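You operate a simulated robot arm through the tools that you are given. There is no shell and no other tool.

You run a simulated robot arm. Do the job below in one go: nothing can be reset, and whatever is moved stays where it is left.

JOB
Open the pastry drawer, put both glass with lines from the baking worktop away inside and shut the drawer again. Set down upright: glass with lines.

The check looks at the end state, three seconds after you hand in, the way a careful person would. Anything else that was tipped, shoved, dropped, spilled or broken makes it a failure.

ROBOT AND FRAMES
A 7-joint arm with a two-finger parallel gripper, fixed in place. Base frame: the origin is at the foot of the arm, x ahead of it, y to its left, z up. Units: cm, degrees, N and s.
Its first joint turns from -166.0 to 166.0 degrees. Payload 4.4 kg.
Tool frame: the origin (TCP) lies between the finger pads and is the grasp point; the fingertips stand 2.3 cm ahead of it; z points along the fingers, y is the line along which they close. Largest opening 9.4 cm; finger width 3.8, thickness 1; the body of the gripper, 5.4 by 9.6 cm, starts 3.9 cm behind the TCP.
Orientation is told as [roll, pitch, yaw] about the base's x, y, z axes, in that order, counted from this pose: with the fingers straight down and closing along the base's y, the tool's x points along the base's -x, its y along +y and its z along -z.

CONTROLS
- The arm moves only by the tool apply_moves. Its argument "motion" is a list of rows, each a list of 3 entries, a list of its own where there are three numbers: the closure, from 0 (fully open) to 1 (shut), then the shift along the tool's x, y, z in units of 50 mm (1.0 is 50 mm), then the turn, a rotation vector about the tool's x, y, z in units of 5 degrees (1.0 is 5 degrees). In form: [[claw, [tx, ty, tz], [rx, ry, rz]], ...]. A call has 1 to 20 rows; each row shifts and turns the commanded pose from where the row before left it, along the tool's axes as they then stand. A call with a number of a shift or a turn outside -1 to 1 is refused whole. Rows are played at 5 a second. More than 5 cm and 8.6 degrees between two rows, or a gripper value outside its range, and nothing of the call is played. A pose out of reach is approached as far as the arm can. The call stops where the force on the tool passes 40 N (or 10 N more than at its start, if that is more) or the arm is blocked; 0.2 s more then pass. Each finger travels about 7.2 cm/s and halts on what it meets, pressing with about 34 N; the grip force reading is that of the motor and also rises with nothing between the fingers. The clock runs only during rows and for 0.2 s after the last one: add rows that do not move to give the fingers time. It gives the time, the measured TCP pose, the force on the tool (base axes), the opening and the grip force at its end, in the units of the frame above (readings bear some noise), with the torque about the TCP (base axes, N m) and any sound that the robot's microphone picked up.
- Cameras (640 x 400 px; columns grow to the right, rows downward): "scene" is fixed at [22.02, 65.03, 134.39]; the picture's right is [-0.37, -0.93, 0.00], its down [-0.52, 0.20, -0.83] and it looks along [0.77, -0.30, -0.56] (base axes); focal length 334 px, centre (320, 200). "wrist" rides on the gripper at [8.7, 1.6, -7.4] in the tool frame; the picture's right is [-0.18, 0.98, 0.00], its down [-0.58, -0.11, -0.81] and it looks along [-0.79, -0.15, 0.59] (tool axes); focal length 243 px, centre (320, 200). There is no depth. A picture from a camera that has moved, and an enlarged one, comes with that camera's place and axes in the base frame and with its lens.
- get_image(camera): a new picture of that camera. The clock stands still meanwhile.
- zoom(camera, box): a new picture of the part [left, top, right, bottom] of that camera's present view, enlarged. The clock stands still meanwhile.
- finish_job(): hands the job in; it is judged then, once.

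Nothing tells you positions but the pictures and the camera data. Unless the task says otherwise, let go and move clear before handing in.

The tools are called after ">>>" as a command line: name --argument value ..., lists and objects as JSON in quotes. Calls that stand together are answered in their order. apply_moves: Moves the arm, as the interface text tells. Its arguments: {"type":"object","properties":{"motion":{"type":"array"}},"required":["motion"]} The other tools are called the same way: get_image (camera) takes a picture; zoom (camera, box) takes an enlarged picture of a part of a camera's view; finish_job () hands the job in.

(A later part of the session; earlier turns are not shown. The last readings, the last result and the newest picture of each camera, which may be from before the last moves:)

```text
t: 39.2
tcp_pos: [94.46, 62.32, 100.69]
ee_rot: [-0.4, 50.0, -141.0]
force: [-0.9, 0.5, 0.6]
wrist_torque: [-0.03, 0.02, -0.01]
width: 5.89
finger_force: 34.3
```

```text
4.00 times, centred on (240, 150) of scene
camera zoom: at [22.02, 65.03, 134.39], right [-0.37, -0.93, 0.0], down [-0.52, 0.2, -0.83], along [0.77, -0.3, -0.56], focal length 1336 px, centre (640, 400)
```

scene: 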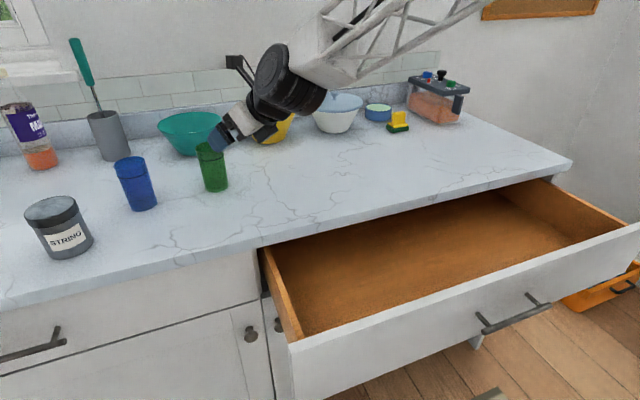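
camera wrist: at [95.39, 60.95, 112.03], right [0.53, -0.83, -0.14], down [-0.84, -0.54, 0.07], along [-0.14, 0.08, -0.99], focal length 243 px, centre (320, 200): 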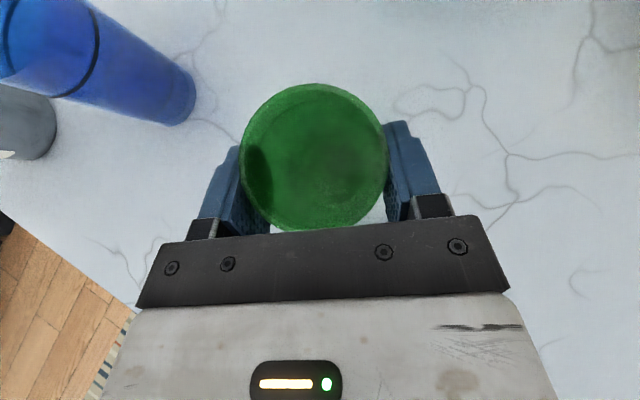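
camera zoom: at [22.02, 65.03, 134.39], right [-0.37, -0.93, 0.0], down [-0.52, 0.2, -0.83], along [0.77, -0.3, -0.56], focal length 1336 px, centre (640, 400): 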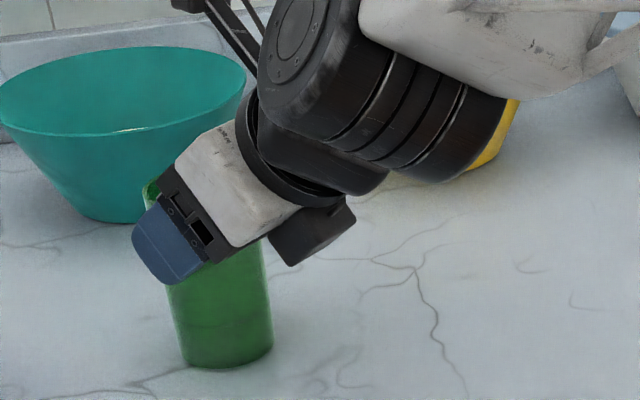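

Green glass gripped: 5.9 cm wide, 34 N. I'll lift it a little and check.

>>> apply_moves --motion '[[0.6, [0.153, 0, -0.129], [0, 0, 0]], [0.6, [0.306, 0, -0.257], [0, 0, 0]], [0.6, [0.306, 0, -0.257], [0, 0, 0]], [0.6, [0.306, 0, -0.257], [0, 0, 0]], [0.6, [0, 0, 0], [0, 0, 0]]]'

>>> zoom --camera "scene" --box '[120, 80, 360, 230]'

>>> get_image --camera "wrist"

```text
t: 40.4
tcp_pos: [94.3, 62.21, 107.67]
ee_rot: [-0.3, 49.9, -140.9]
force: [0.6, -0.1, -1.8]
wrist_torque: [0.0, 0.0, 0.0]
width: 5.91
finger_force: 34.1
```

```text
2.67 times, centred on (240, 155) of scene
camera zoom: at [22.02, 65.03, 134.39], right [-0.37, -0.93, 0.0], down [-0.52, 0.2, -0.83], along [0.77, -0.3, -0.56], focal length 890 px, centre (533, 320)
```

zoom: 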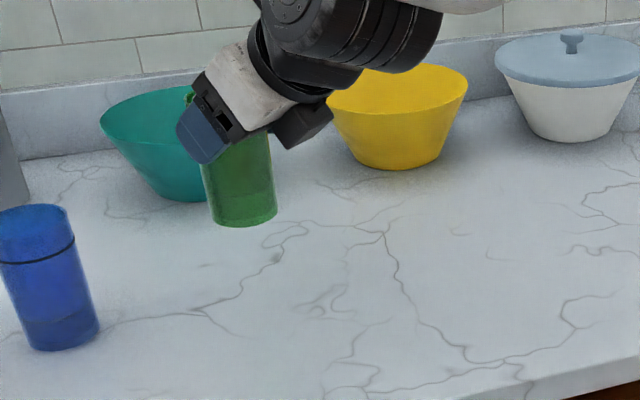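

```text
taken
camera wrist: at [95.38, 60.91, 119.09], right [0.53, -0.83, -0.14], down [-0.84, -0.54, 0.07], along [-0.14, 0.08, -0.99], focal length 243 px, centre (320, 200)
```

wrist: 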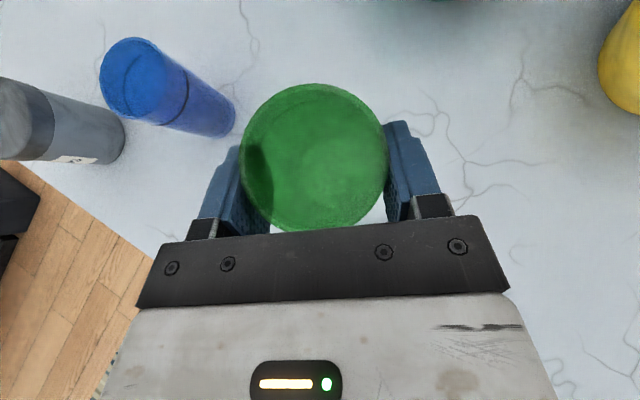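

The glass is held upright and steady. I'll carry it over the open drawer.

>>> apply_moves --motion '[[0.6, [-0.252, -0.025, -0.3], [0, 0, 0]], [0.6, [-0.504, -0.05, -0.6], [0, 0, 0]], [0.6, [-0.504, -0.05, -0.6], [0, 0, 0]], [0.6, [-0.504, -0.05, -0.6], [0, 0, 0]], [0.6, [-0.504, -0.05, -0.6], [0, 0, 0]], [0.6, [-0.504, -0.05, -0.6], [0, 0, 0]], [0.6, [-0.504, -0.05, -0.6], [0, 0, 0]], [0.6, [-0.504, -0.05, -0.6], [0, 0, 0]], [0.6, [-0.504, -0.05, -0.6], [0, 0, 0]], [0.6, [-0.504, -0.05, -0.6], [0, 0, 0]], [0.6, [-0.252, -0.025, -0.3], [0, 0, 0]], [0.6, [0, 0, 0], [0, 0, 0]], [0.6, [0, 0, 0], [0, 0, 0]]]'

>>> get_image --camera "scene"

>>> get_image --camera "wrist"

```text
t: 43.2
tcp_pos: [62.37, 39.4, 107.58]
ee_rot: [-0.3, 50.0, -140.9]
force: [-0.1, 0.1, -0.5]
wrist_torque: [-0.04, 0.04, -0.01]
width: 5.89
finger_force: 34.1
```

```text
taken
```

scene: 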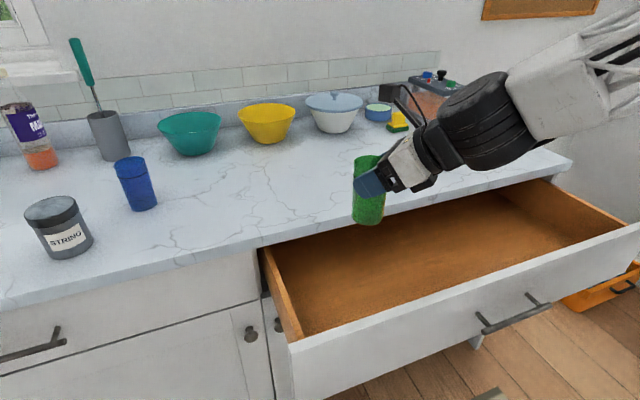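

```text
taken
camera wrist: at [63.48, 37.99, 118.9], right [0.53, -0.83, -0.14], down [-0.84, -0.54, 0.07], along [-0.14, 0.08, -0.99], focal length 243 px, centre (320, 200)
```

wrist: 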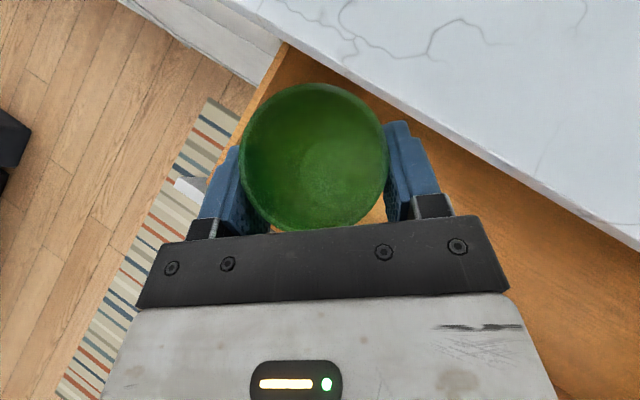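

Over the drawer now. I'll lower it most of the way, then feel for the floor in small steps.

>>> apply_moves --motion '[[0.6, [-0.46, 0, 0.386], [0, 0, 0]], [0.6, [-0.46, 0, 0.386], [0, 0, 0]], [0.6, [-0.46, 0, 0.386], [0, 0, 0]], [0.6, [-0.46, 0, 0.386], [0, 0, 0]], [0.6, [0, 0, 0], [0, 0, 0]]]'

>>> get_image --camera "scene"

>>> get_image --camera "wrist"

```text
t: 44.4
tcp_pos: [62.42, 39.41, 95.64]
ee_rot: [-0.3, 50.0, -140.9]
force: [-0.6, -0.6, -1.1]
wrist_torque: [0.0, 0.02, 0.04]
width: 5.87
finger_force: 34.0
```

```text
taken
```

scene: 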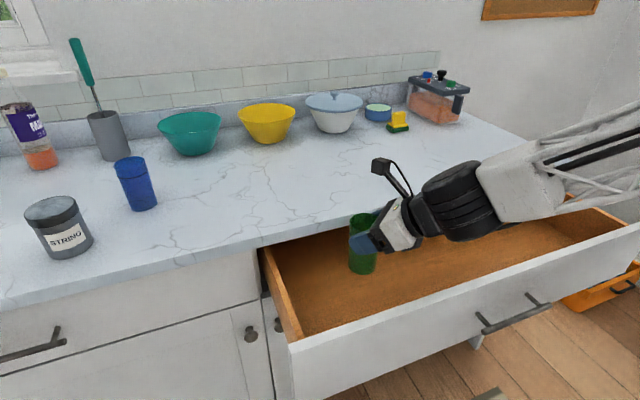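

```text
taken
camera wrist: at [63.5, 38.03, 106.99], right [0.53, -0.83, -0.14], down [-0.84, -0.54, 0.07], along [-0.14, 0.08, -0.99], focal length 243 px, centre (320, 200)
```

wrist: 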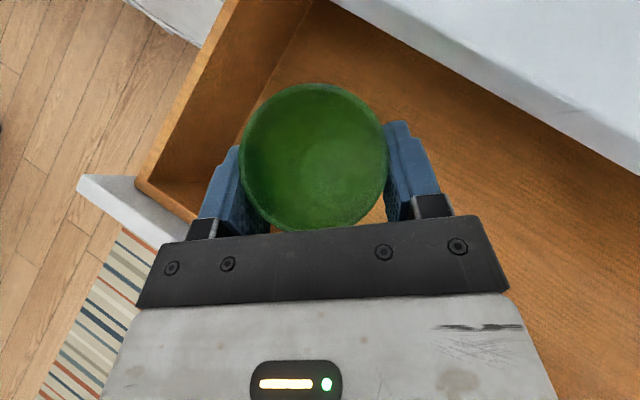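

>>> apply_moves --motion '[[0.6, [-0.38, 0, 0.3215], [0, 0, 0]], [0.6, [-0.38, 0, 0.3215], [0, 0, 0]], [0.6, [-0.115, 0, 0.0965], [0, 0, 0]], [0.6, [0, 0, 0], [0, 0, 0]]]'

>>> get_image --camera "scene"

>>> zoom --camera "scene" --box '[260, 160, 580, 360]'

```text
t: 45.4
tcp_pos: [62.44, 39.46, 89.73]
ee_rot: [-0.3, 50.1, -140.9]
force: [0.5, 0.3, -2.7]
wrist_torque: [0.0, 0.0, 0.02]
width: 5.89
finger_force: 34.5
```

```text
taken
```

scene: 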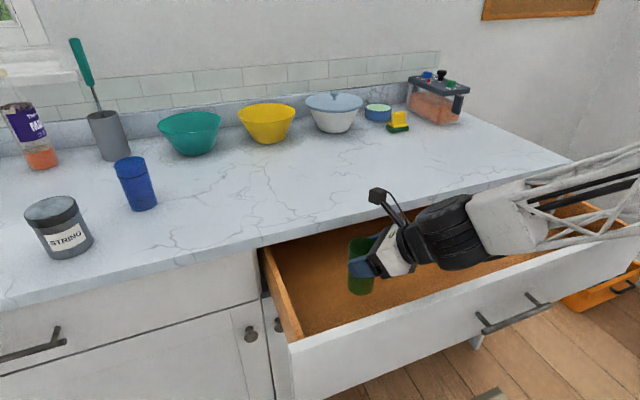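

```text
2.00 times, centred on (420, 260) of scene
camera zoom: at [22.02, 65.03, 134.39], right [-0.37, -0.93, 0.0], down [-0.52, 0.2, -0.83], along [0.77, -0.3, -0.56], focal length 668 px, centre (120, 80)
```

zoom: 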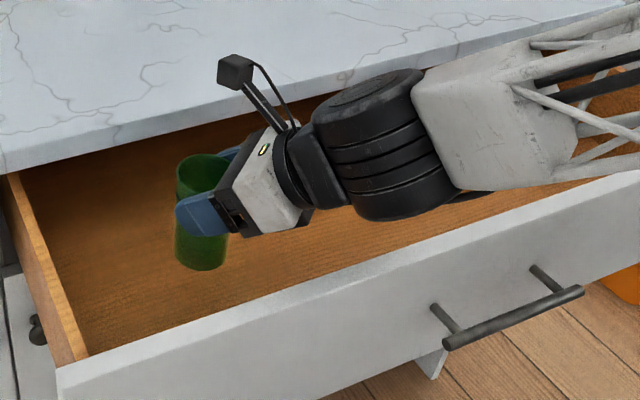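

>>> apply_moves --motion '[[0.6, [-0.061, 0, 0.0514], [0, 0, 0]], [0.6, [-0.061, 0, 0.0514], [0, 0, 0]], [0.6, [-0.061, 0, 0.0514], [0, 0, 0]], [0.6, [-0.061, 0, 0.0514], [0, 0, 0]], [0.6, [0, 0, 0], [0, 0, 0]]]'

>>> zoom --camera "scene" --box '[300, 200, 460, 300]'

```text
t: 46.6
tcp_pos: [62.48, 39.46, 88.18]
ee_rot: [-0.4, 50.0, -140.9]
force: [0.2, -0.1, -2.2]
wrist_torque: [-0.01, 0.02, -0.01]
width: 5.89
finger_force: 34.2
```

```text
4.00 times, centred on (380, 250) of scene
camera zoom: at [22.02, 65.03, 134.39], right [-0.37, -0.93, 0.0], down [-0.52, 0.2, -0.83], along [0.77, -0.3, -0.56], focal length 1336 px, centre (80, 0)
```

zoom: 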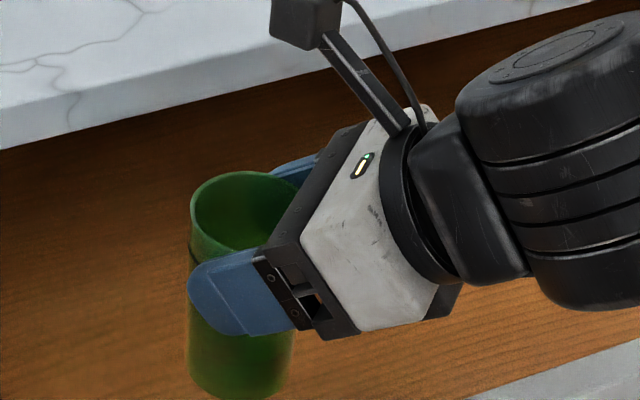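

>>> apply_moves --motion '[[0.6, [-0.046, 0, 0.0386], [0, 0, 0]], [0.6, [0, 0, 0], [0, 0, 0]]]'

>>> apply_moves --motion '[[0.6, [-0.046, 0, 0.0386], [0, 0, 0]], [0.6, [0, 0, 0], [0, 0, 0]]]'

```text
t: 47.2
tcp_pos: [62.53, 39.36, 87.98]
ee_rot: [-0.3, 50.1, -140.8]
force: [0.2, -0.5, -1.4]
wrist_torque: [0.03, 0.02, 0.01]
width: 5.87
finger_force: 33.8
```

```text
t: 47.8
tcp_pos: [62.43, 39.46, 87.63]
ee_rot: [-0.4, 50.1, -140.8]
force: [-0.1, -0.2, -1.7]
wrist_torque: [-0.04, 0.03, 0.02]
width: 5.89
finger_force: 34.2
```

No contact yet at TCP z 87.6, so I'll continue in small steps.

>>> apply_moves --motion '[[0.6, [-0.046, 0, 0.0386], [0, 0, 0]], [0.6, [0, 0, 0], [0, 0, 0]]]'

>>> apply_moves --motion '[[0.6, [-0.046, 0, 0.0386], [0, 0, 0]], [0.6, [0, 0, 0], [0, 0, 0]]]'

>>> zoom --camera "scene" --box '[300, 200, 460, 300]'

```text
t: 48.4
tcp_pos: [62.5, 39.54, 87.29]
ee_rot: [-0.2, 50.2, -140.9]
force: [1.5, 0.0, -1.5]
wrist_torque: [-0.02, 0.0, 0.03]
width: 5.89
finger_force: 34.3
```

```text
t: 49.0
tcp_pos: [62.49, 39.49, 86.86]
ee_rot: [-0.3, 50.1, -140.9]
force: [-0.4, 0.2, -1.5]
wrist_torque: [0.01, 0.04, 0.01]
width: 5.91
finger_force: 33.5
```

```text
4.00 times, centred on (380, 250) of scene
camera zoom: at [22.02, 65.03, 134.39], right [-0.37, -0.93, 0.0], down [-0.52, 0.2, -0.83], along [0.77, -0.3, -0.56], focal length 1336 px, centre (80, 0)
```

zoom: 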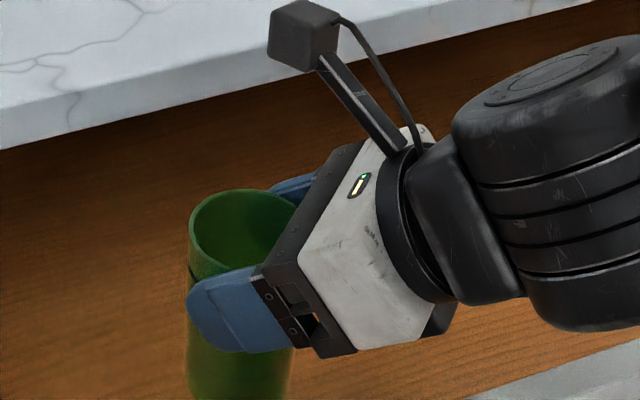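

>>> apply_moves --motion '[[0.6, [-0.046, 0, 0.0386], [0, 0, 0]], [0.6, [0, 0, 0], [0, 0, 0]]]'

>>> apply_moves --motion '[[0.6, [-0.046, 0, 0.0386], [0, 0, 0]], [0.6, [0, 0, 0], [0, 0, 0]]]'

>>> zoom --camera "scene" --box '[300, 220, 460, 320]'

```text
t: 49.6
tcp_pos: [62.48, 39.39, 86.62]
ee_rot: [-0.3, 50.0, -140.9]
force: [0.2, 1.1, -1.0]
wrist_torque: [0.0, 0.0, 0.01]
width: 5.88
finger_force: 33.9
```

```text
t: 50.2
tcp_pos: [62.37, 39.4, 86.51]
ee_rot: [-0.4, 50.0, -141.0]
force: [0.5, 0.2, -1.2]
wrist_torque: [0.02, 0.03, -0.02]
width: 5.88
finger_force: 34.1
```

```text
4.00 times, centred on (380, 270) of scene
camera zoom: at [22.02, 65.03, 134.39], right [-0.37, -0.93, 0.0], down [-0.52, 0.2, -0.83], along [0.77, -0.3, -0.56], focal length 1336 px, centre (80, -80)
```

zoom: 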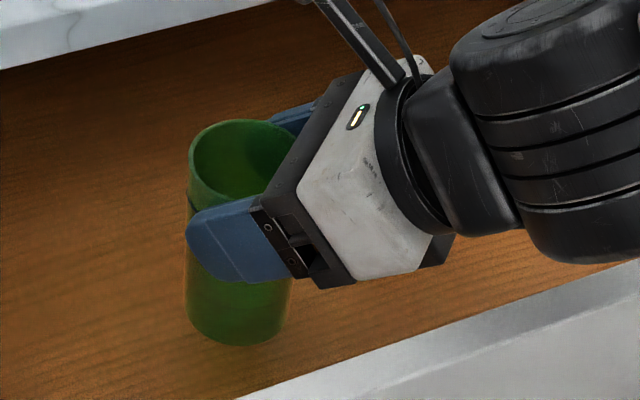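

>>> apply_moves --motion '[[0.6, [-0.046, 0, 0.0386], [0, 0, 0]], [0.6, [0, 0, 0], [0, 0, 0]]]'

>>> apply_moves --motion '[[0.6, [-0.046, 0, 0.0386], [0, 0, 0]], [0.6, [0, 0, 0], [0, 0, 0]]]'

>>> zoom --camera "scene" --box '[300, 220, 460, 320]'

>>> get_image --camera "wrist"

```text
t: 50.8
tcp_pos: [62.35, 39.48, 86.15]
ee_rot: [-0.4, 50.0, -140.9]
force: [-0.7, -0.3, -2.4]
wrist_torque: [0.01, 0.01, -0.01]
width: 5.89
finger_force: 34.4
```

```text
t: 51.4
tcp_pos: [62.42, 39.49, 85.85]
ee_rot: [-0.3, 50.1, -140.9]
force: [0.6, -0.3, -1.7]
wrist_torque: [0.0, -0.02, 0.02]
width: 5.87
finger_force: 33.6
```

```text
4.00 times, centred on (380, 270) of scene
camera zoom: at [22.02, 65.03, 134.39], right [-0.37, -0.93, 0.0], down [-0.52, 0.2, -0.83], along [0.77, -0.3, -0.56], focal length 1336 px, centre (80, -80)
```

zoom: 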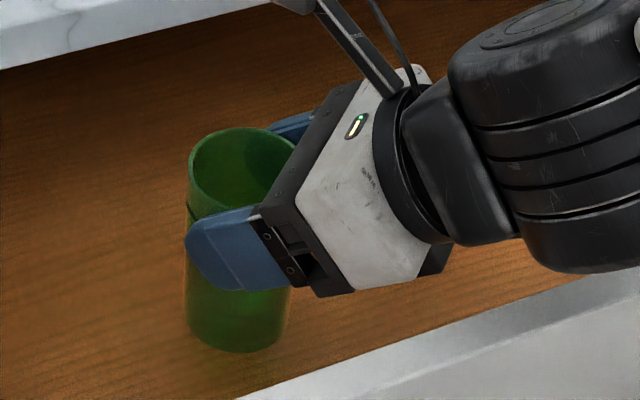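

```text
taken
camera wrist: at [63.45, 38.07, 97.27], right [0.53, -0.83, -0.14], down [-0.84, -0.54, 0.07], along [-0.14, 0.08, -0.99], focal length 243 px, centre (320, 200)
```

wrist: 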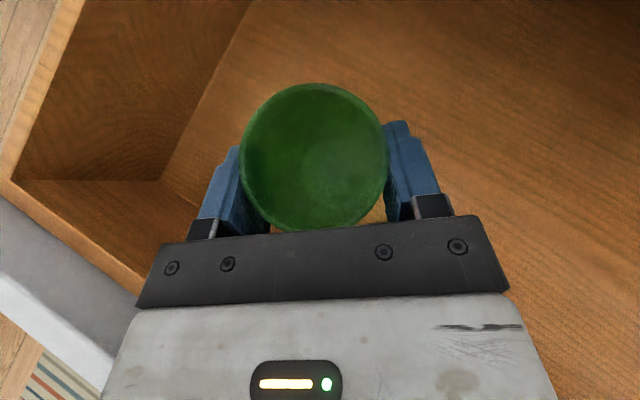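

From the wrist view the drawer floor is lower than I thought, around z≈74, so the glass is still a few cm up. I'll shift 4 cm towards the cabinet so the wrist clears the front panel, then continue down.

>>> apply_moves --motion '[[0.6, [0.2, 0.252, 0.238], [0, 0, 0]], [0.6, [0.2, 0.252, 0.238], [0, 0, 0]], [0.6, [0, 0, 0], [0, 0, 0]], [0.6, [-0.077, 0, 0.0643], [0, 0, 0]], [0.6, [-0.077, 0, 0.0643], [0, 0, 0]], [0.6, [0, 0, 0], [0, 0, 0]]]'

>>> get_image --camera "scene"

>>> zoom --camera "scene" --box '[300, 200, 540, 350]'

```text
t: 52.8
tcp_pos: [66.34, 39.4, 84.82]
ee_rot: [-0.4, 50.0, -141.0]
force: [0.0, 0.2, -2.3]
wrist_torque: [0.0, 0.02, 0.03]
width: 5.87
finger_force: 34.4
```

```text
taken
```

scene: 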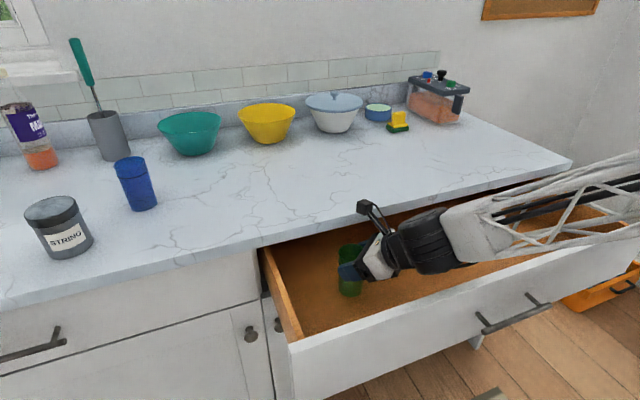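

```text
2.67 times, centred on (420, 275) of scene
camera zoom: at [22.02, 65.03, 134.39], right [-0.37, -0.93, 0.0], down [-0.52, 0.2, -0.83], along [0.77, -0.3, -0.56], focal length 890 px, centre (53, 0)
```

zoom: 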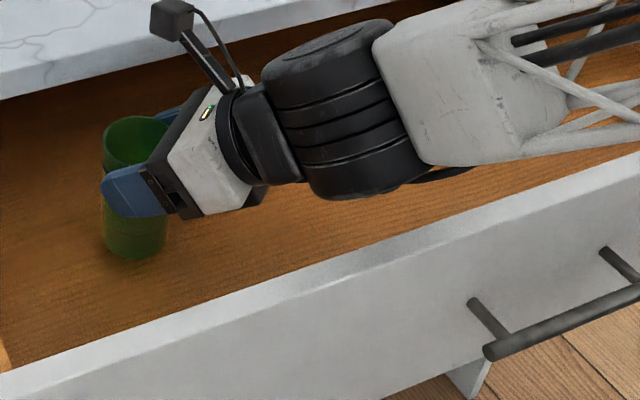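

>>> apply_moves --motion '[[0.6, [-0.077, 0, 0.0643], [0, 0, 0]], [0.6, [0, 0, 0], [0, 0, 0]]]'

>>> apply_moves --motion '[[0.6, [-0.046, 0, 0.0386], [0, 0, 0]], [0.6, [0, 0, 0], [0, 0, 0]]]'

>>> apply_moves --motion '[[0.6, [-0.046, 0, 0.0386], [0, 0, 0]], [0.6, [0, 0, 0], [0, 0, 0]]]'

>>> zoom --camera "scene" --box '[300, 200, 540, 350]'

```text
t: 53.4
tcp_pos: [66.41, 39.46, 84.48]
ee_rot: [-0.4, 50.0, -141.0]
force: [0.0, -0.6, -1.3]
wrist_torque: [-0.04, -0.01, -0.01]
width: 5.87
finger_force: 33.6
```

```text
t: 54.0
tcp_pos: [66.37, 39.5, 84.11]
ee_rot: [-0.3, 50.1, -140.9]
force: [0.2, 1.1, -1.0]
wrist_torque: [0.01, 0.01, -0.03]
width: 5.91
finger_force: 34.0
```

```text
t: 54.6
tcp_pos: [66.48, 39.46, 83.71]
ee_rot: [-0.3, 50.1, -140.8]
force: [0.3, 0.7, -1.7]
wrist_torque: [-0.02, 0.02, 0.01]
width: 5.9
finger_force: 33.9
```

```text
2.67 times, centred on (420, 275) of scene
camera zoom: at [22.02, 65.03, 134.39], right [-0.37, -0.93, 0.0], down [-0.52, 0.2, -0.83], along [0.77, -0.3, -0.56], focal length 890 px, centre (53, 0)
```

zoom: 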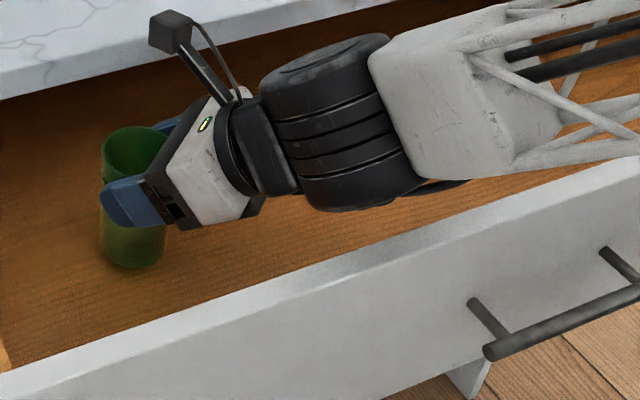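

>>> apply_moves --motion '[[0.6, [-0.046, 0, 0.0386], [0, 0, 0]], [0.6, [0, 0, 0], [0, 0, 0]]]'

>>> apply_moves --motion '[[0.6, [-0.046, 0, 0.0386], [0, 0, 0]], [0.6, [0, 0, 0], [0, 0, 0]]]'

>>> apply_moves --motion '[[0.6, [-0.046, 0, 0.0386], [0, 0, 0]], [0.6, [0, 0, 0], [0, 0, 0]]]'

>>> zoom --camera "scene" --box '[300, 200, 540, 350]'

>>> get_image --camera "wrist"

```text
t: 55.2
tcp_pos: [66.3, 39.55, 83.51]
ee_rot: [-0.3, 50.0, -140.9]
force: [1.0, 0.1, -1.3]
wrist_torque: [-0.04, 0.0, 0.02]
width: 5.9
finger_force: 33.6
```

```text
t: 55.8
tcp_pos: [66.43, 39.56, 83.07]
ee_rot: [-0.3, 50.1, -141.0]
force: [0.3, 0.5, -1.9]
wrist_torque: [0.01, 0.05, -0.02]
width: 5.87
finger_force: 33.7
```

```text
t: 56.4
tcp_pos: [66.39, 39.47, 82.93]
ee_rot: [-0.3, 50.2, -140.9]
force: [1.3, -1.0, 7.1]
wrist_torque: [-0.15, -0.16, -0.05]
width: 5.89
finger_force: 33.6
```

```text
2.67 times, centred on (420, 275) of scene
camera zoom: at [22.02, 65.03, 134.39], right [-0.37, -0.93, 0.0], down [-0.52, 0.2, -0.83], along [0.77, -0.3, -0.56], focal length 890 px, centre (53, 0)
```

zoom: 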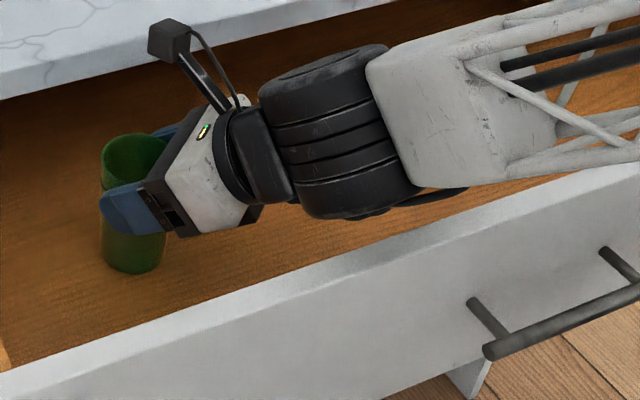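

```text
taken
camera wrist: at [67.46, 38.12, 94.36], right [0.53, -0.83, -0.14], down [-0.84, -0.54, 0.07], along [-0.14, 0.08, -0.99], focal length 243 px, centre (320, 200)
```

wrist: 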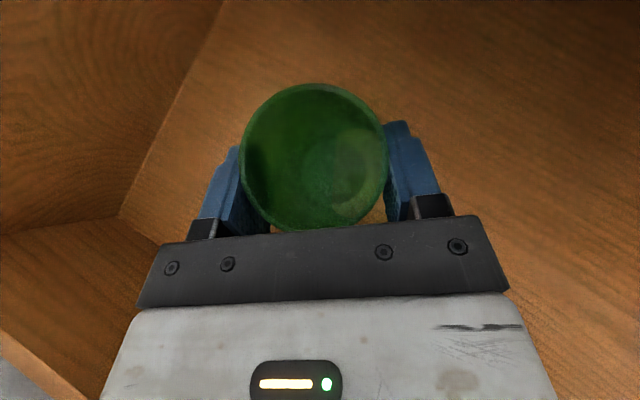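

Contact with the drawer floor at TCP z≈82.95 (about 9 N). The glass stands 17.7 cm below the worktop, so it fits well under the counter. I'll release and back away along the tool.

>>> apply_moves --motion '[[0.35, [0, 0, 0], [0, 0, 0]], [0.3, [0, 0, 0], [0, 0, 0]], [0.2, [0, 0, 0], [0, 0, 0]], [0.15, [0, 0, 0], [0, 0, 0]], [0.15, [0, 0, 0], [0, 0, 0]]]'

>>> get_image --camera "wrist"

>>> apply_moves --motion '[[0.15, [0, 0, -0.3], [0, 0, 0]], [0.15, [0, 0, -0.6], [0, 0, 0]], [0.15, [0, 0, -0.8], [0, 0, 0]], [0.15, [0.3, 0, -0.7], [0, 0, 0]], [0.15, [0.6, 0, -0.6], [0, 0, 0]], [0.15, [0.6, 0, -0.6], [0, 0, 0]], [0.15, [0.6, 0, -0.6], [0, 0, 0]], [0.15, [0, 0, 0], [0, 0, 0]]]'

>>> get_image --camera "scene"

>>> get_image --camera "wrist"

```text
t: 57.6
tcp_pos: [66.35, 39.5, 82.92]
ee_rot: [-0.3, 50.1, -140.9]
force: [-0.3, 0.8, -0.2]
wrist_torque: [0.01, 0.01, -0.01]
width: 8.0
finger_force: 0.0
```

```text
taken
camera wrist: at [67.44, 38.11, 94.27], right [0.53, -0.83, -0.14], down [-0.84, -0.54, 0.07], along [-0.14, 0.08, -0.99], focal length 243 px, centre (320, 200)
```

wrist: 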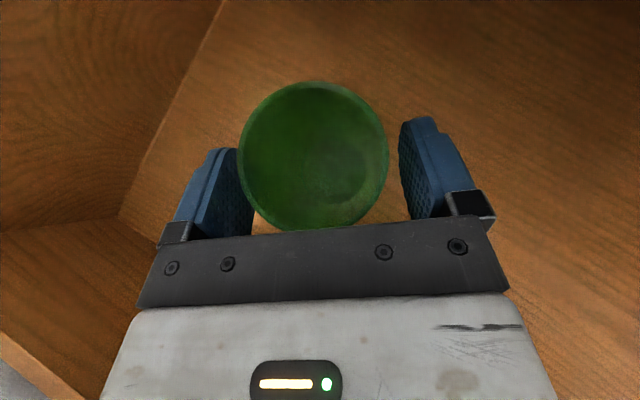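

```text
t: 59.4
tcp_pos: [59.19, 33.32, 104.36]
ee_rot: [-0.3, 50.0, -140.9]
force: [0.0, -1.1, -0.8]
wrist_torque: [-0.03, -0.03, 0.0]
width: 7.98
finger_force: 0.1
```

```text
taken
```

scene: 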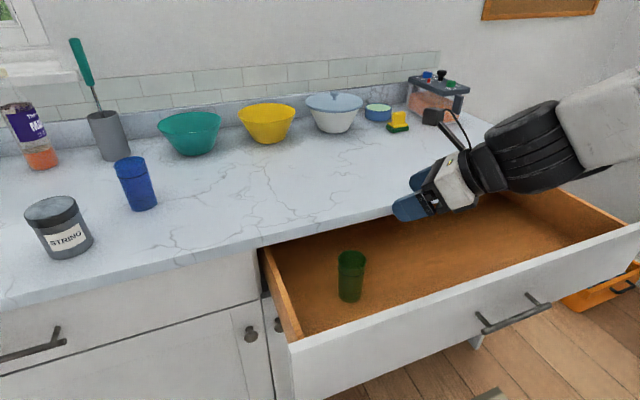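

```text
taken
camera wrist: at [60.22, 32.12, 115.76], right [0.53, -0.83, -0.14], down [-0.84, -0.54, 0.07], along [-0.14, 0.08, -0.99], focal length 243 px, centre (320, 200)
```

wrist: 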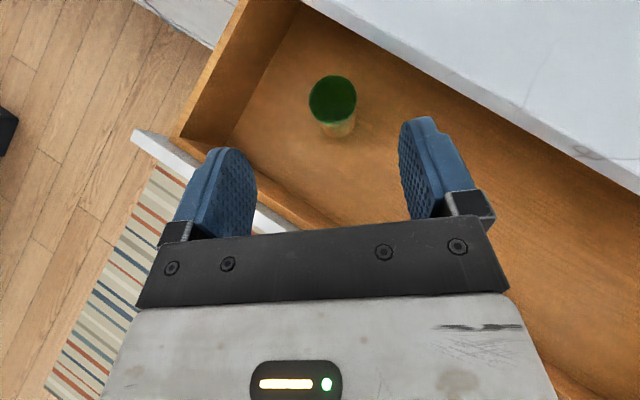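

The green glass stands upright in the drawer. Next is the blue one, and I'll move to a stand-off pose in front of it.

>>> apply_moves --motion '[[0, [0.6, 0, -0.5], [0, 0, 0]], [0, [0.532, -0.256, 0.62], [0, 0, 0]], [0, [0.532, -0.256, 0.62], [0, 0, 0]], [0, [0.532, -0.256, 0.62], [0, 0, 0]], [0, [0.532, -0.256, 0.62], [0, 0, 0]], [0, [0.532, -0.256, 0.62], [0, 0, 0]], [0, [0.532, -0.256, 0.62], [0, 0, 0]], [0, [0.532, -0.256, 0.62], [0, 0, 0]], [0, [0.532, -0.256, 0.62], [0, 0, 0]], [0, [0.532, -0.256, 0.62], [0, 0, 0]], [0, [0.532, -0.256, 0.62], [0, 0, 0]], [0, [0.532, -0.256, 0.62], [0, 0, 0]], [0, [0, 0, 0], [0, 0, 0]], [0, [0, 0, 0], [0, 0, 0]]]'

>>> get_image --camera "wrist"

>>> get_image --camera "scene"

```text
t: 62.4
tcp_pos: [79.28, 63.87, 108.74]
ee_rot: [-0.9, 50.0, -140.8]
force: [0.0, 0.5, -0.2]
wrist_torque: [0.01, -0.01, 0.01]
width: 9.38
finger_force: 0.0
out of reach, approached as far as the arm can: row 10, 11, 12
```

```text
taken
camera wrist: at [80.29, 62.39, 120.17], right [0.54, -0.83, -0.15], down [-0.83, -0.55, 0.07], along [-0.14, 0.09, -0.99], focal length 243 px, centre (320, 200)
```

wrist: 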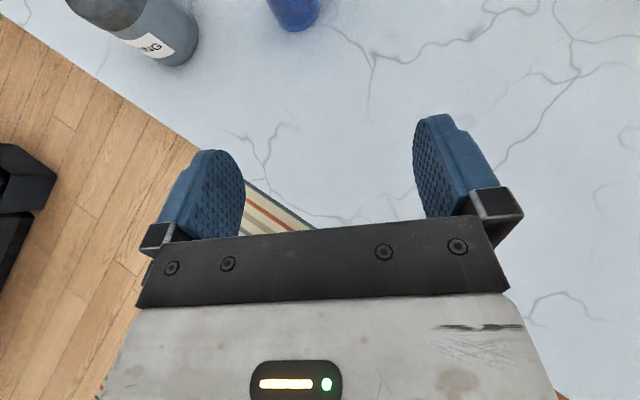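

```text
taken
```

scene: 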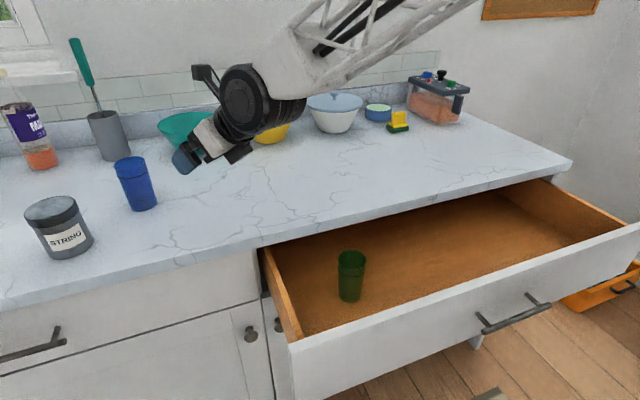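

That looks like the wrist-roll limit rather than arm length. I'll turn the tool 12° about the vertical axis so its direction leads the arm again.

>>> apply_moves --motion '[[0, [0, 0, 0], [0.613, 0, -0.515]], [0, [0, 0, 0], [0.613, 0, -0.515]], [0, [0, 0, 0], [0.613, 0, -0.515]], [0, [0, 0, 0], [0, 0, 0]], [0, [0, 0, 0], [0, 0, 0]]]'

>>> get_image --camera "wrist"

```text
t: 63.6
tcp_pos: [79.31, 63.86, 108.74]
ee_rot: [-0.3, 49.5, -132.6]
force: [-0.9, 0.3, -1.2]
wrist_torque: [0.02, 0.02, -0.01]
width: 9.38
finger_force: 0.0
out of reach, approached as far as the arm can: row 2
```

```text
taken
camera wrist: at [80.51, 62.7, 120.2], right [0.65, -0.75, -0.14], down [-0.75, -0.66, 0.08], along [-0.16, 0.05, -0.99], focal length 243 px, centre (320, 200)
```

wrist: 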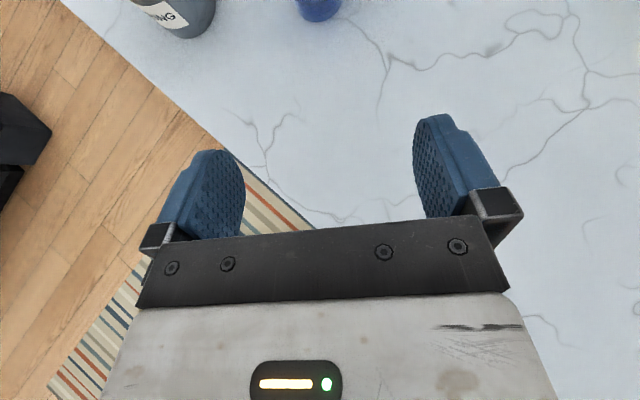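

>>> apply_moves --motion '[[0, [0.407, -0.017, 0.62], [0, 0, 0]], [0, [0.407, -0.017, 0.62], [0, 0, 0]], [0, [0.407, -0.017, 0.62], [0, 0, 0]], [0, [0, 0, 0], [0, 0, 0]], [0, [0, 0, 0], [0, 0, 0]]]'

>>> get_image --camera "wrist"

>>> get_image --camera "scene"

```text
t: 64.8
tcp_pos: [86.28, 72.37, 107.45]
ee_rot: [-0.3, 49.4, -132.5]
force: [-0.4, 0.1, -0.4]
wrist_torque: [0.0, 0.0, 0.01]
width: 9.4
finger_force: 0.1
```

```text
taken
camera wrist: at [87.69, 71.09, 118.79], right [0.65, -0.75, -0.14], down [-0.75, -0.66, 0.08], along [-0.16, 0.05, -0.99], focal length 243 px, centre (320, 200)
```

wrist: 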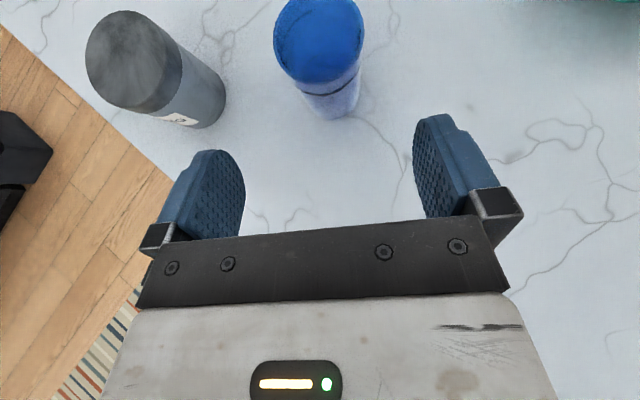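

```text
taken
```

scene: 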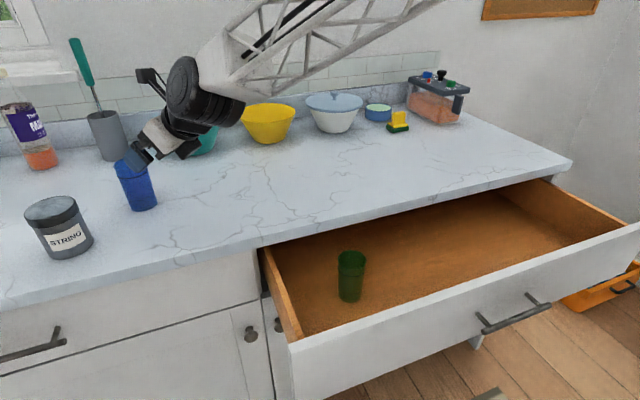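

Blue glass refined to an axis near (93.1, 78.9). I'll centre and advance halfway.

>>> apply_moves --motion '[[0, [0.09, 0.12, 0], [0, 0, 0]], [0, [0, 0, 0.5], [0, 0, 0]], [0, [0, 0, 0.5], [0, 0, 0]], [0, [0, 0, 0], [0, 0, 0]], [0, [0, 0, 0], [0, 0, 0]]]'

>>> get_image --camera "wrist"

>>> zoom --camera "scene" --box '[20, 80, 260, 230]'

```text
t: 66.0
tcp_pos: [89.6, 74.78, 104.48]
ee_rot: [-0.4, 49.6, -132.6]
force: [-0.3, 0.5, -0.9]
wrist_torque: [-0.03, 0.02, -0.01]
width: 9.38
finger_force: 0.1
```

```text
taken
camera wrist: at [90.86, 73.66, 115.86], right [0.65, -0.75, -0.14], down [-0.75, -0.66, 0.08], along [-0.16, 0.05, -0.99], focal length 243 px, centre (320, 200)
```

wrist: 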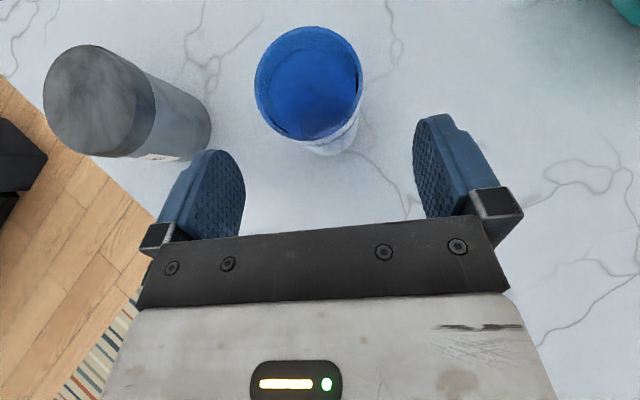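

```text
2.67 times, centred on (140, 155) of scene
camera zoom: at [22.02, 65.03, 134.39], right [-0.37, -0.93, 0.0], down [-0.52, 0.2, -0.83], along [0.77, -0.3, -0.56], focal length 890 px, centre (800, 320)
```

zoom: 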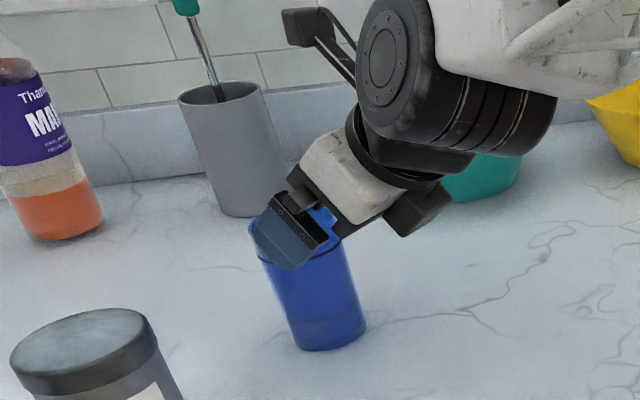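

>>> apply_moves --motion '[[0.08, [0.02, -0.04, 0.3], [0, 0, 0]], [0.08, [0.02, 0, 0.45], [0, 0, 0]], [0.08, [0, 0, 0.45], [0, 0, 0]], [0.08, [0, 0, 0], [0, 0, 0]], [0.08, [0, 0, 0], [0, 0, 0]]]'

>>> get_image --camera "wrist"

>>> zoom --camera "scene" --box '[20, 80, 260, 230]'

```text
t: 67.2
tcp_pos: [92.57, 78.42, 100.74]
ee_rot: [-0.3, 49.4, -132.7]
force: [0.2, -0.5, 0.5]
wrist_torque: [0.02, 0.02, -0.01]
width: 8.68
finger_force: 0.0
```

```text
taken
camera wrist: at [93.88, 77.28, 112.17], right [0.65, -0.75, -0.14], down [-0.75, -0.66, 0.08], along [-0.16, 0.05, -0.99], focal length 243 px, centre (320, 200)
```

wrist: 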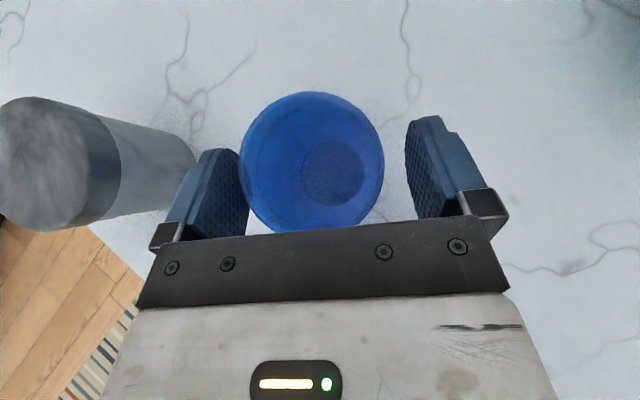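

```text
2.67 times, centred on (140, 155) of scene
camera zoom: at [22.02, 65.03, 134.39], right [-0.37, -0.93, 0.0], down [-0.52, 0.2, -0.83], along [0.77, -0.3, -0.56], focal length 890 px, centre (800, 320)
```

zoom: 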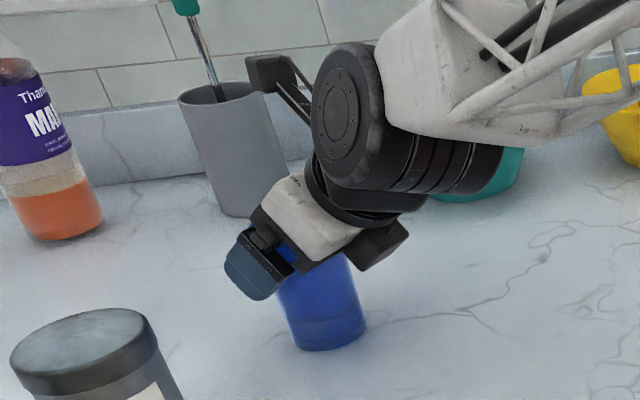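

The glass is between the pads. I'll close in steps.

>>> apply_moves --motion '[[0.2, [0, 0, 0], [0, 0, 0]], [0.28, [0, 0, 0], [0, 0, 0]], [0.31, [0, 0, 0], [0, 0, 0]], [0.34, [0, 0, 0], [0, 0, 0]], [0.37, [0, 0, 0], [0, 0, 0]], [0.4, [0, 0, 0], [0, 0, 0]], [0.45, [0, 0, 0], [0, 0, 0]], [0.5, [0, 0, 0], [0, 0, 0]], [0.6, [0, 0, 0], [0, 0, 0]], [0.6, [0, 0, 0], [0, 0, 0]]]'

>>> get_image --camera "wrist"

>>> zoom --camera "scene" --box '[20, 80, 260, 230]'

```text
t: 69.4
tcp_pos: [92.55, 78.49, 100.73]
ee_rot: [-0.3, 49.5, -132.6]
force: [-1.0, 0.0, -1.4]
wrist_torque: [0.0, 0.02, 0.0]
width: 5.82
finger_force: 34.1
```

```text
taken
camera wrist: at [93.88, 77.27, 112.18], right [0.65, -0.75, -0.14], down [-0.75, -0.66, 0.08], along [-0.16, 0.05, -0.99], focal length 243 px, centre (320, 200)
```

wrist: 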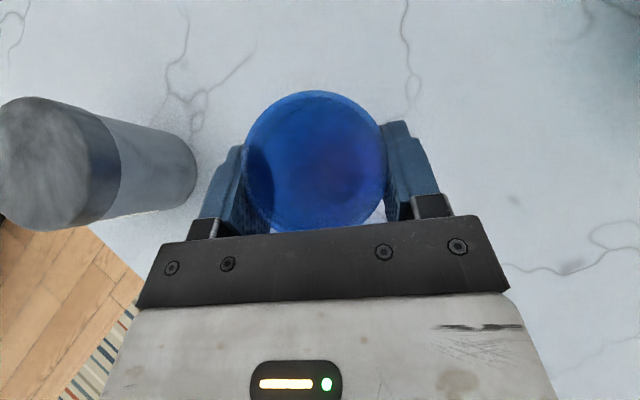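

```text
2.67 times, centred on (140, 155) of scene
camera zoom: at [22.02, 65.03, 134.39], right [-0.37, -0.93, 0.0], down [-0.52, 0.2, -0.83], along [0.77, -0.3, -0.56], focal length 890 px, centre (800, 320)
```

zoom: 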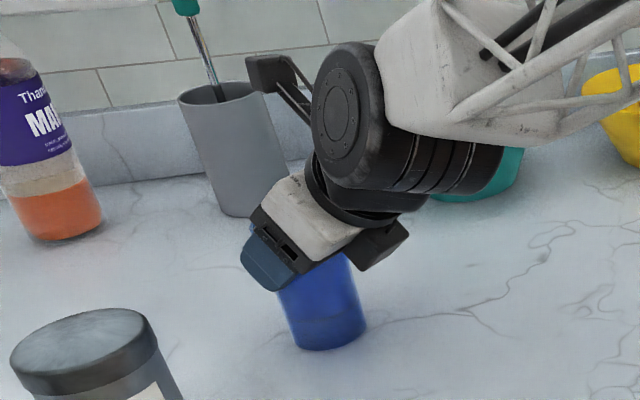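

Blue glass gripped. Lifting.

>>> apply_moves --motion '[[0.6, [0.152, 0, -0.13], [0, 0, 0]], [0.6, [0.304, 0, -0.26], [0, 0, 0]], [0.6, [0.304, 0, -0.26], [0, 0, 0]], [0.6, [0.304, 0, -0.26], [0, 0, 0]], [0.6, [0, 0, 0], [0, 0, 0]]]'

>>> get_image --camera "scene"

```text
t: 70.6
tcp_pos: [92.53, 78.44, 107.72]
ee_rot: [-0.3, 49.4, -132.6]
force: [-0.5, 0.0, -1.2]
wrist_torque: [-0.01, -0.02, -0.03]
width: 5.81
finger_force: 34.0
```

```text
taken
```

scene: 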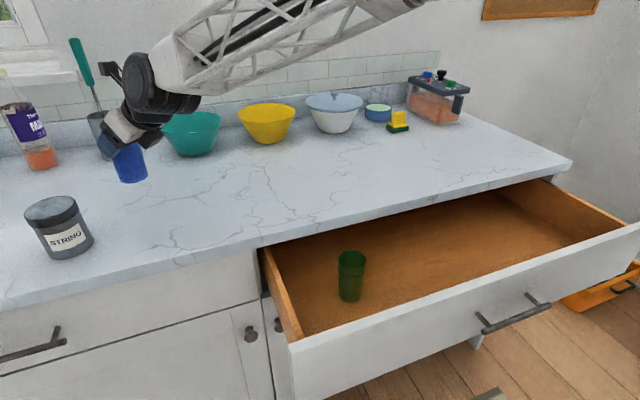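

Held well. I'll carry it over the drawer to a spot to the right of the green glass.

>>> apply_moves --motion '[[0.6, [-0.255, 0.124, -0.298], [0, 0, 0]], [0.6, [-0.509, 0.248, -0.596], [0, 0, 0]], [0.6, [-0.509, 0.248, -0.596], [0, 0, 0]], [0.6, [-0.509, 0.248, -0.596], [0, 0, 0]], [0.6, [-0.509, 0.248, -0.596], [0, 0, 0]], [0.6, [-0.509, 0.248, -0.596], [0, 0, 0]], [0.6, [-0.509, 0.248, -0.596], [0, 0, 0]], [0.6, [-0.509, 0.248, -0.596], [0, 0, 0]], [0.6, [-0.509, 0.248, -0.596], [0, 0, 0]], [0.6, [-0.509, 0.248, -0.596], [0, 0, 0]], [0.6, [-0.509, 0.248, -0.596], [0, 0, 0]], [0.6, [-0.509, 0.248, -0.596], [0, 0, 0]], [0.6, [-0.509, 0.248, -0.596], [0, 0, 0]], [0.6, [-0.509, 0.248, -0.596], [0, 0, 0]], [0.6, [-0.509, 0.248, -0.596], [0, 0, 0]], [0.6, [-0.255, 0.124, -0.298], [0, 0, 0]], [0.6, [0, 0, 0], [0, 0, 0]], [0.6, [0, 0, 0], [0, 0, 0]]]'

>>> get_image --camera "scene"

>>> get_image --camera "wrist"

```text
t: 74.4
tcp_pos: [66.73, 22.4, 107.73]
ee_rot: [-0.3, 49.6, -132.5]
force: [0.1, 0.5, -1.5]
wrist_torque: [-0.03, 0.01, 0.01]
width: 5.83
finger_force: 33.9
```

```text
taken
```

scene: 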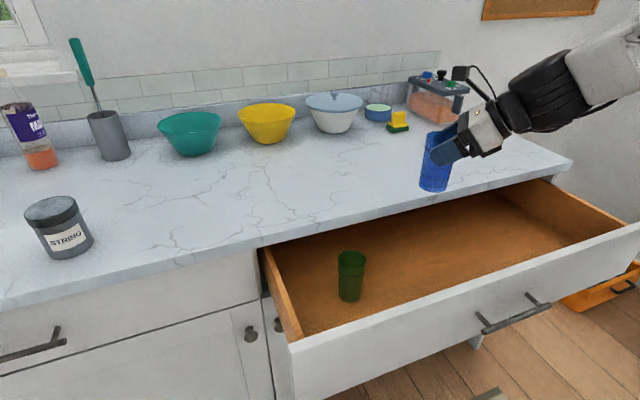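

```text
taken
camera wrist: at [68.09, 21.25, 119.19], right [0.65, -0.75, -0.14], down [-0.75, -0.66, 0.08], along [-0.16, 0.05, -0.99], focal length 243 px, centre (320, 200)
```

wrist: 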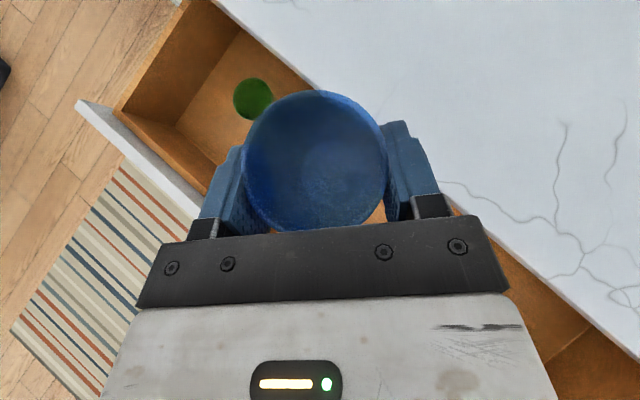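

I'll shift 1.5 cm towards the robot for more clearance to the counter edge, then lower.

>>> apply_moves --motion '[[0.6, [-0.132, -0.22, -0.154], [0, 0, 0]], [0.6, [-0.38, 0, 0.3245], [0, 0, 0]], [0.6, [-0.532, 0, 0.454], [0, 0, 0]], [0.6, [-0.532, 0, 0.454], [0, 0, 0]], [0.6, [-0.532, 0, 0.454], [0, 0, 0]], [0.6, [0, 0, 0], [0, 0, 0]]]'

>>> get_image --camera "scene"

```text
t: 75.8
tcp_pos: [65.25, 22.47, 94.84]
ee_rot: [-0.3, 49.5, -132.7]
force: [0.5, 0.8, -1.7]
wrist_torque: [-0.01, 0.0, 0.01]
width: 5.82
finger_force: 33.8
```

```text
taken
```

scene: 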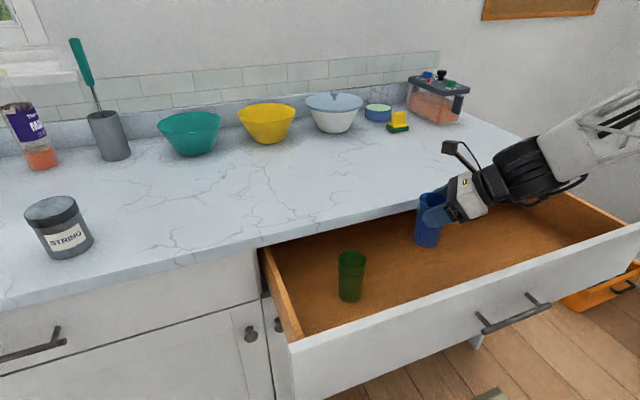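

>>> apply_moves --motion '[[0.6, [-0.456, 0, 0.389], [0, 0, 0]], [0.6, [-0.456, 0, 0.389], [0, 0, 0]], [0.6, [-0.304, 0, 0.26], [0, 0, 0]], [0.6, [0, 0, 0], [0, 0, 0]]]'

>>> get_image --camera "scene"

>>> get_image --camera "wrist"

```text
t: 76.8
tcp_pos: [65.3, 22.42, 86.74]
ee_rot: [-0.3, 49.6, -132.6]
force: [0.0, 0.0, -1.5]
wrist_torque: [-0.01, 0.02, -0.02]
width: 5.81
finger_force: 33.7
```

```text
taken
```

scene: 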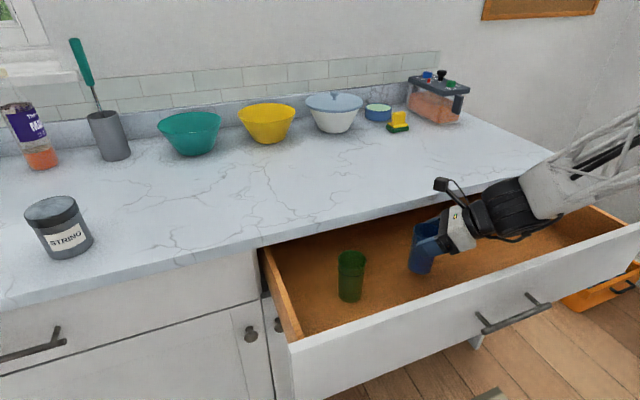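

```text
taken
camera wrist: at [66.57, 21.31, 98.14], right [0.65, -0.75, -0.14], down [-0.75, -0.66, 0.08], along [-0.16, 0.05, -0.99], focal length 243 px, centre (320, 200)
```

wrist: 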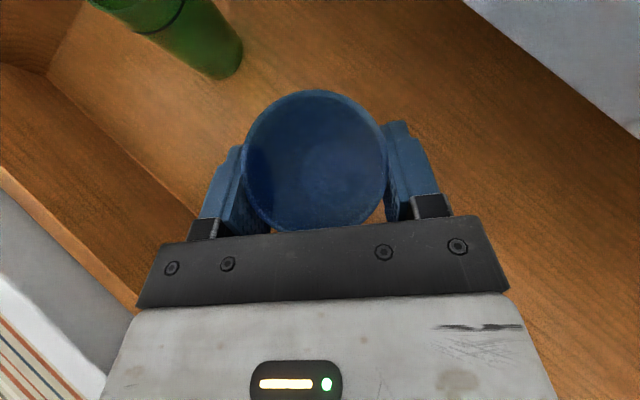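

>>> apply_moves --motion '[[0.6, [-0.228, 0, 0.195], [0, 0, 0]], [0.6, [-0.228, 0, 0.195], [0, 0, 0]], [0.6, [0, 0, 0], [0, 0, 0]]]'

>>> apply_moves --motion '[[0.6, [-0.046, 0, 0.039], [0, 0, 0]], [0.6, [0, 0, 0], [0, 0, 0]]]'

>>> apply_moves --motion '[[0.6, [-0.038, 0, 0.0325], [0, 0, 0]], [0.6, [0, 0, 0], [0, 0, 0]]]'

```text
t: 77.6
tcp_pos: [65.27, 22.4, 83.69]
ee_rot: [-0.3, 49.5, -132.6]
force: [0.2, 0.8, -1.5]
wrist_torque: [0.0, -0.02, -0.02]
width: 5.8
finger_force: 33.6
```

```text
t: 78.2
tcp_pos: [65.32, 22.49, 83.44]
ee_rot: [-0.3, 49.5, -132.5]
force: [0.3, -0.9, -2.2]
wrist_torque: [-0.02, 0.01, -0.05]
width: 5.81
finger_force: 34.2
```

```text
t: 78.8
tcp_pos: [65.27, 22.49, 83.16]
ee_rot: [-0.4, 49.5, -132.6]
force: [0.3, 0.2, -1.2]
wrist_torque: [-0.03, 0.03, -0.02]
width: 5.8
finger_force: 33.9
```

>>> apply_moves --motion '[[0.6, [-0.023, 0, 0.0195], [0, 0, 0]], [0.6, [0, 0, 0], [0, 0, 0]]]'

>>> apply_moves --motion '[[0.6, [-0.015, 0, 0.013], [0, 0, 0]], [0.6, [0, 0, 0], [0, 0, 0]]]'

```text
t: 79.4
tcp_pos: [65.28, 22.52, 83.04]
ee_rot: [-0.4, 49.5, -132.5]
force: [-0.7, -0.3, 10.0]
wrist_torque: [-0.17, -0.15, 0.02]
width: 5.81
finger_force: 34.0
```

```text
t: 80.0
tcp_pos: [65.31, 22.62, 83.03]
ee_rot: [-0.4, 49.6, -132.5]
force: [-1.2, 5.4, 24.3]
wrist_torque: [0.02, -0.23, -0.06]
width: 5.81
finger_force: 33.7
```

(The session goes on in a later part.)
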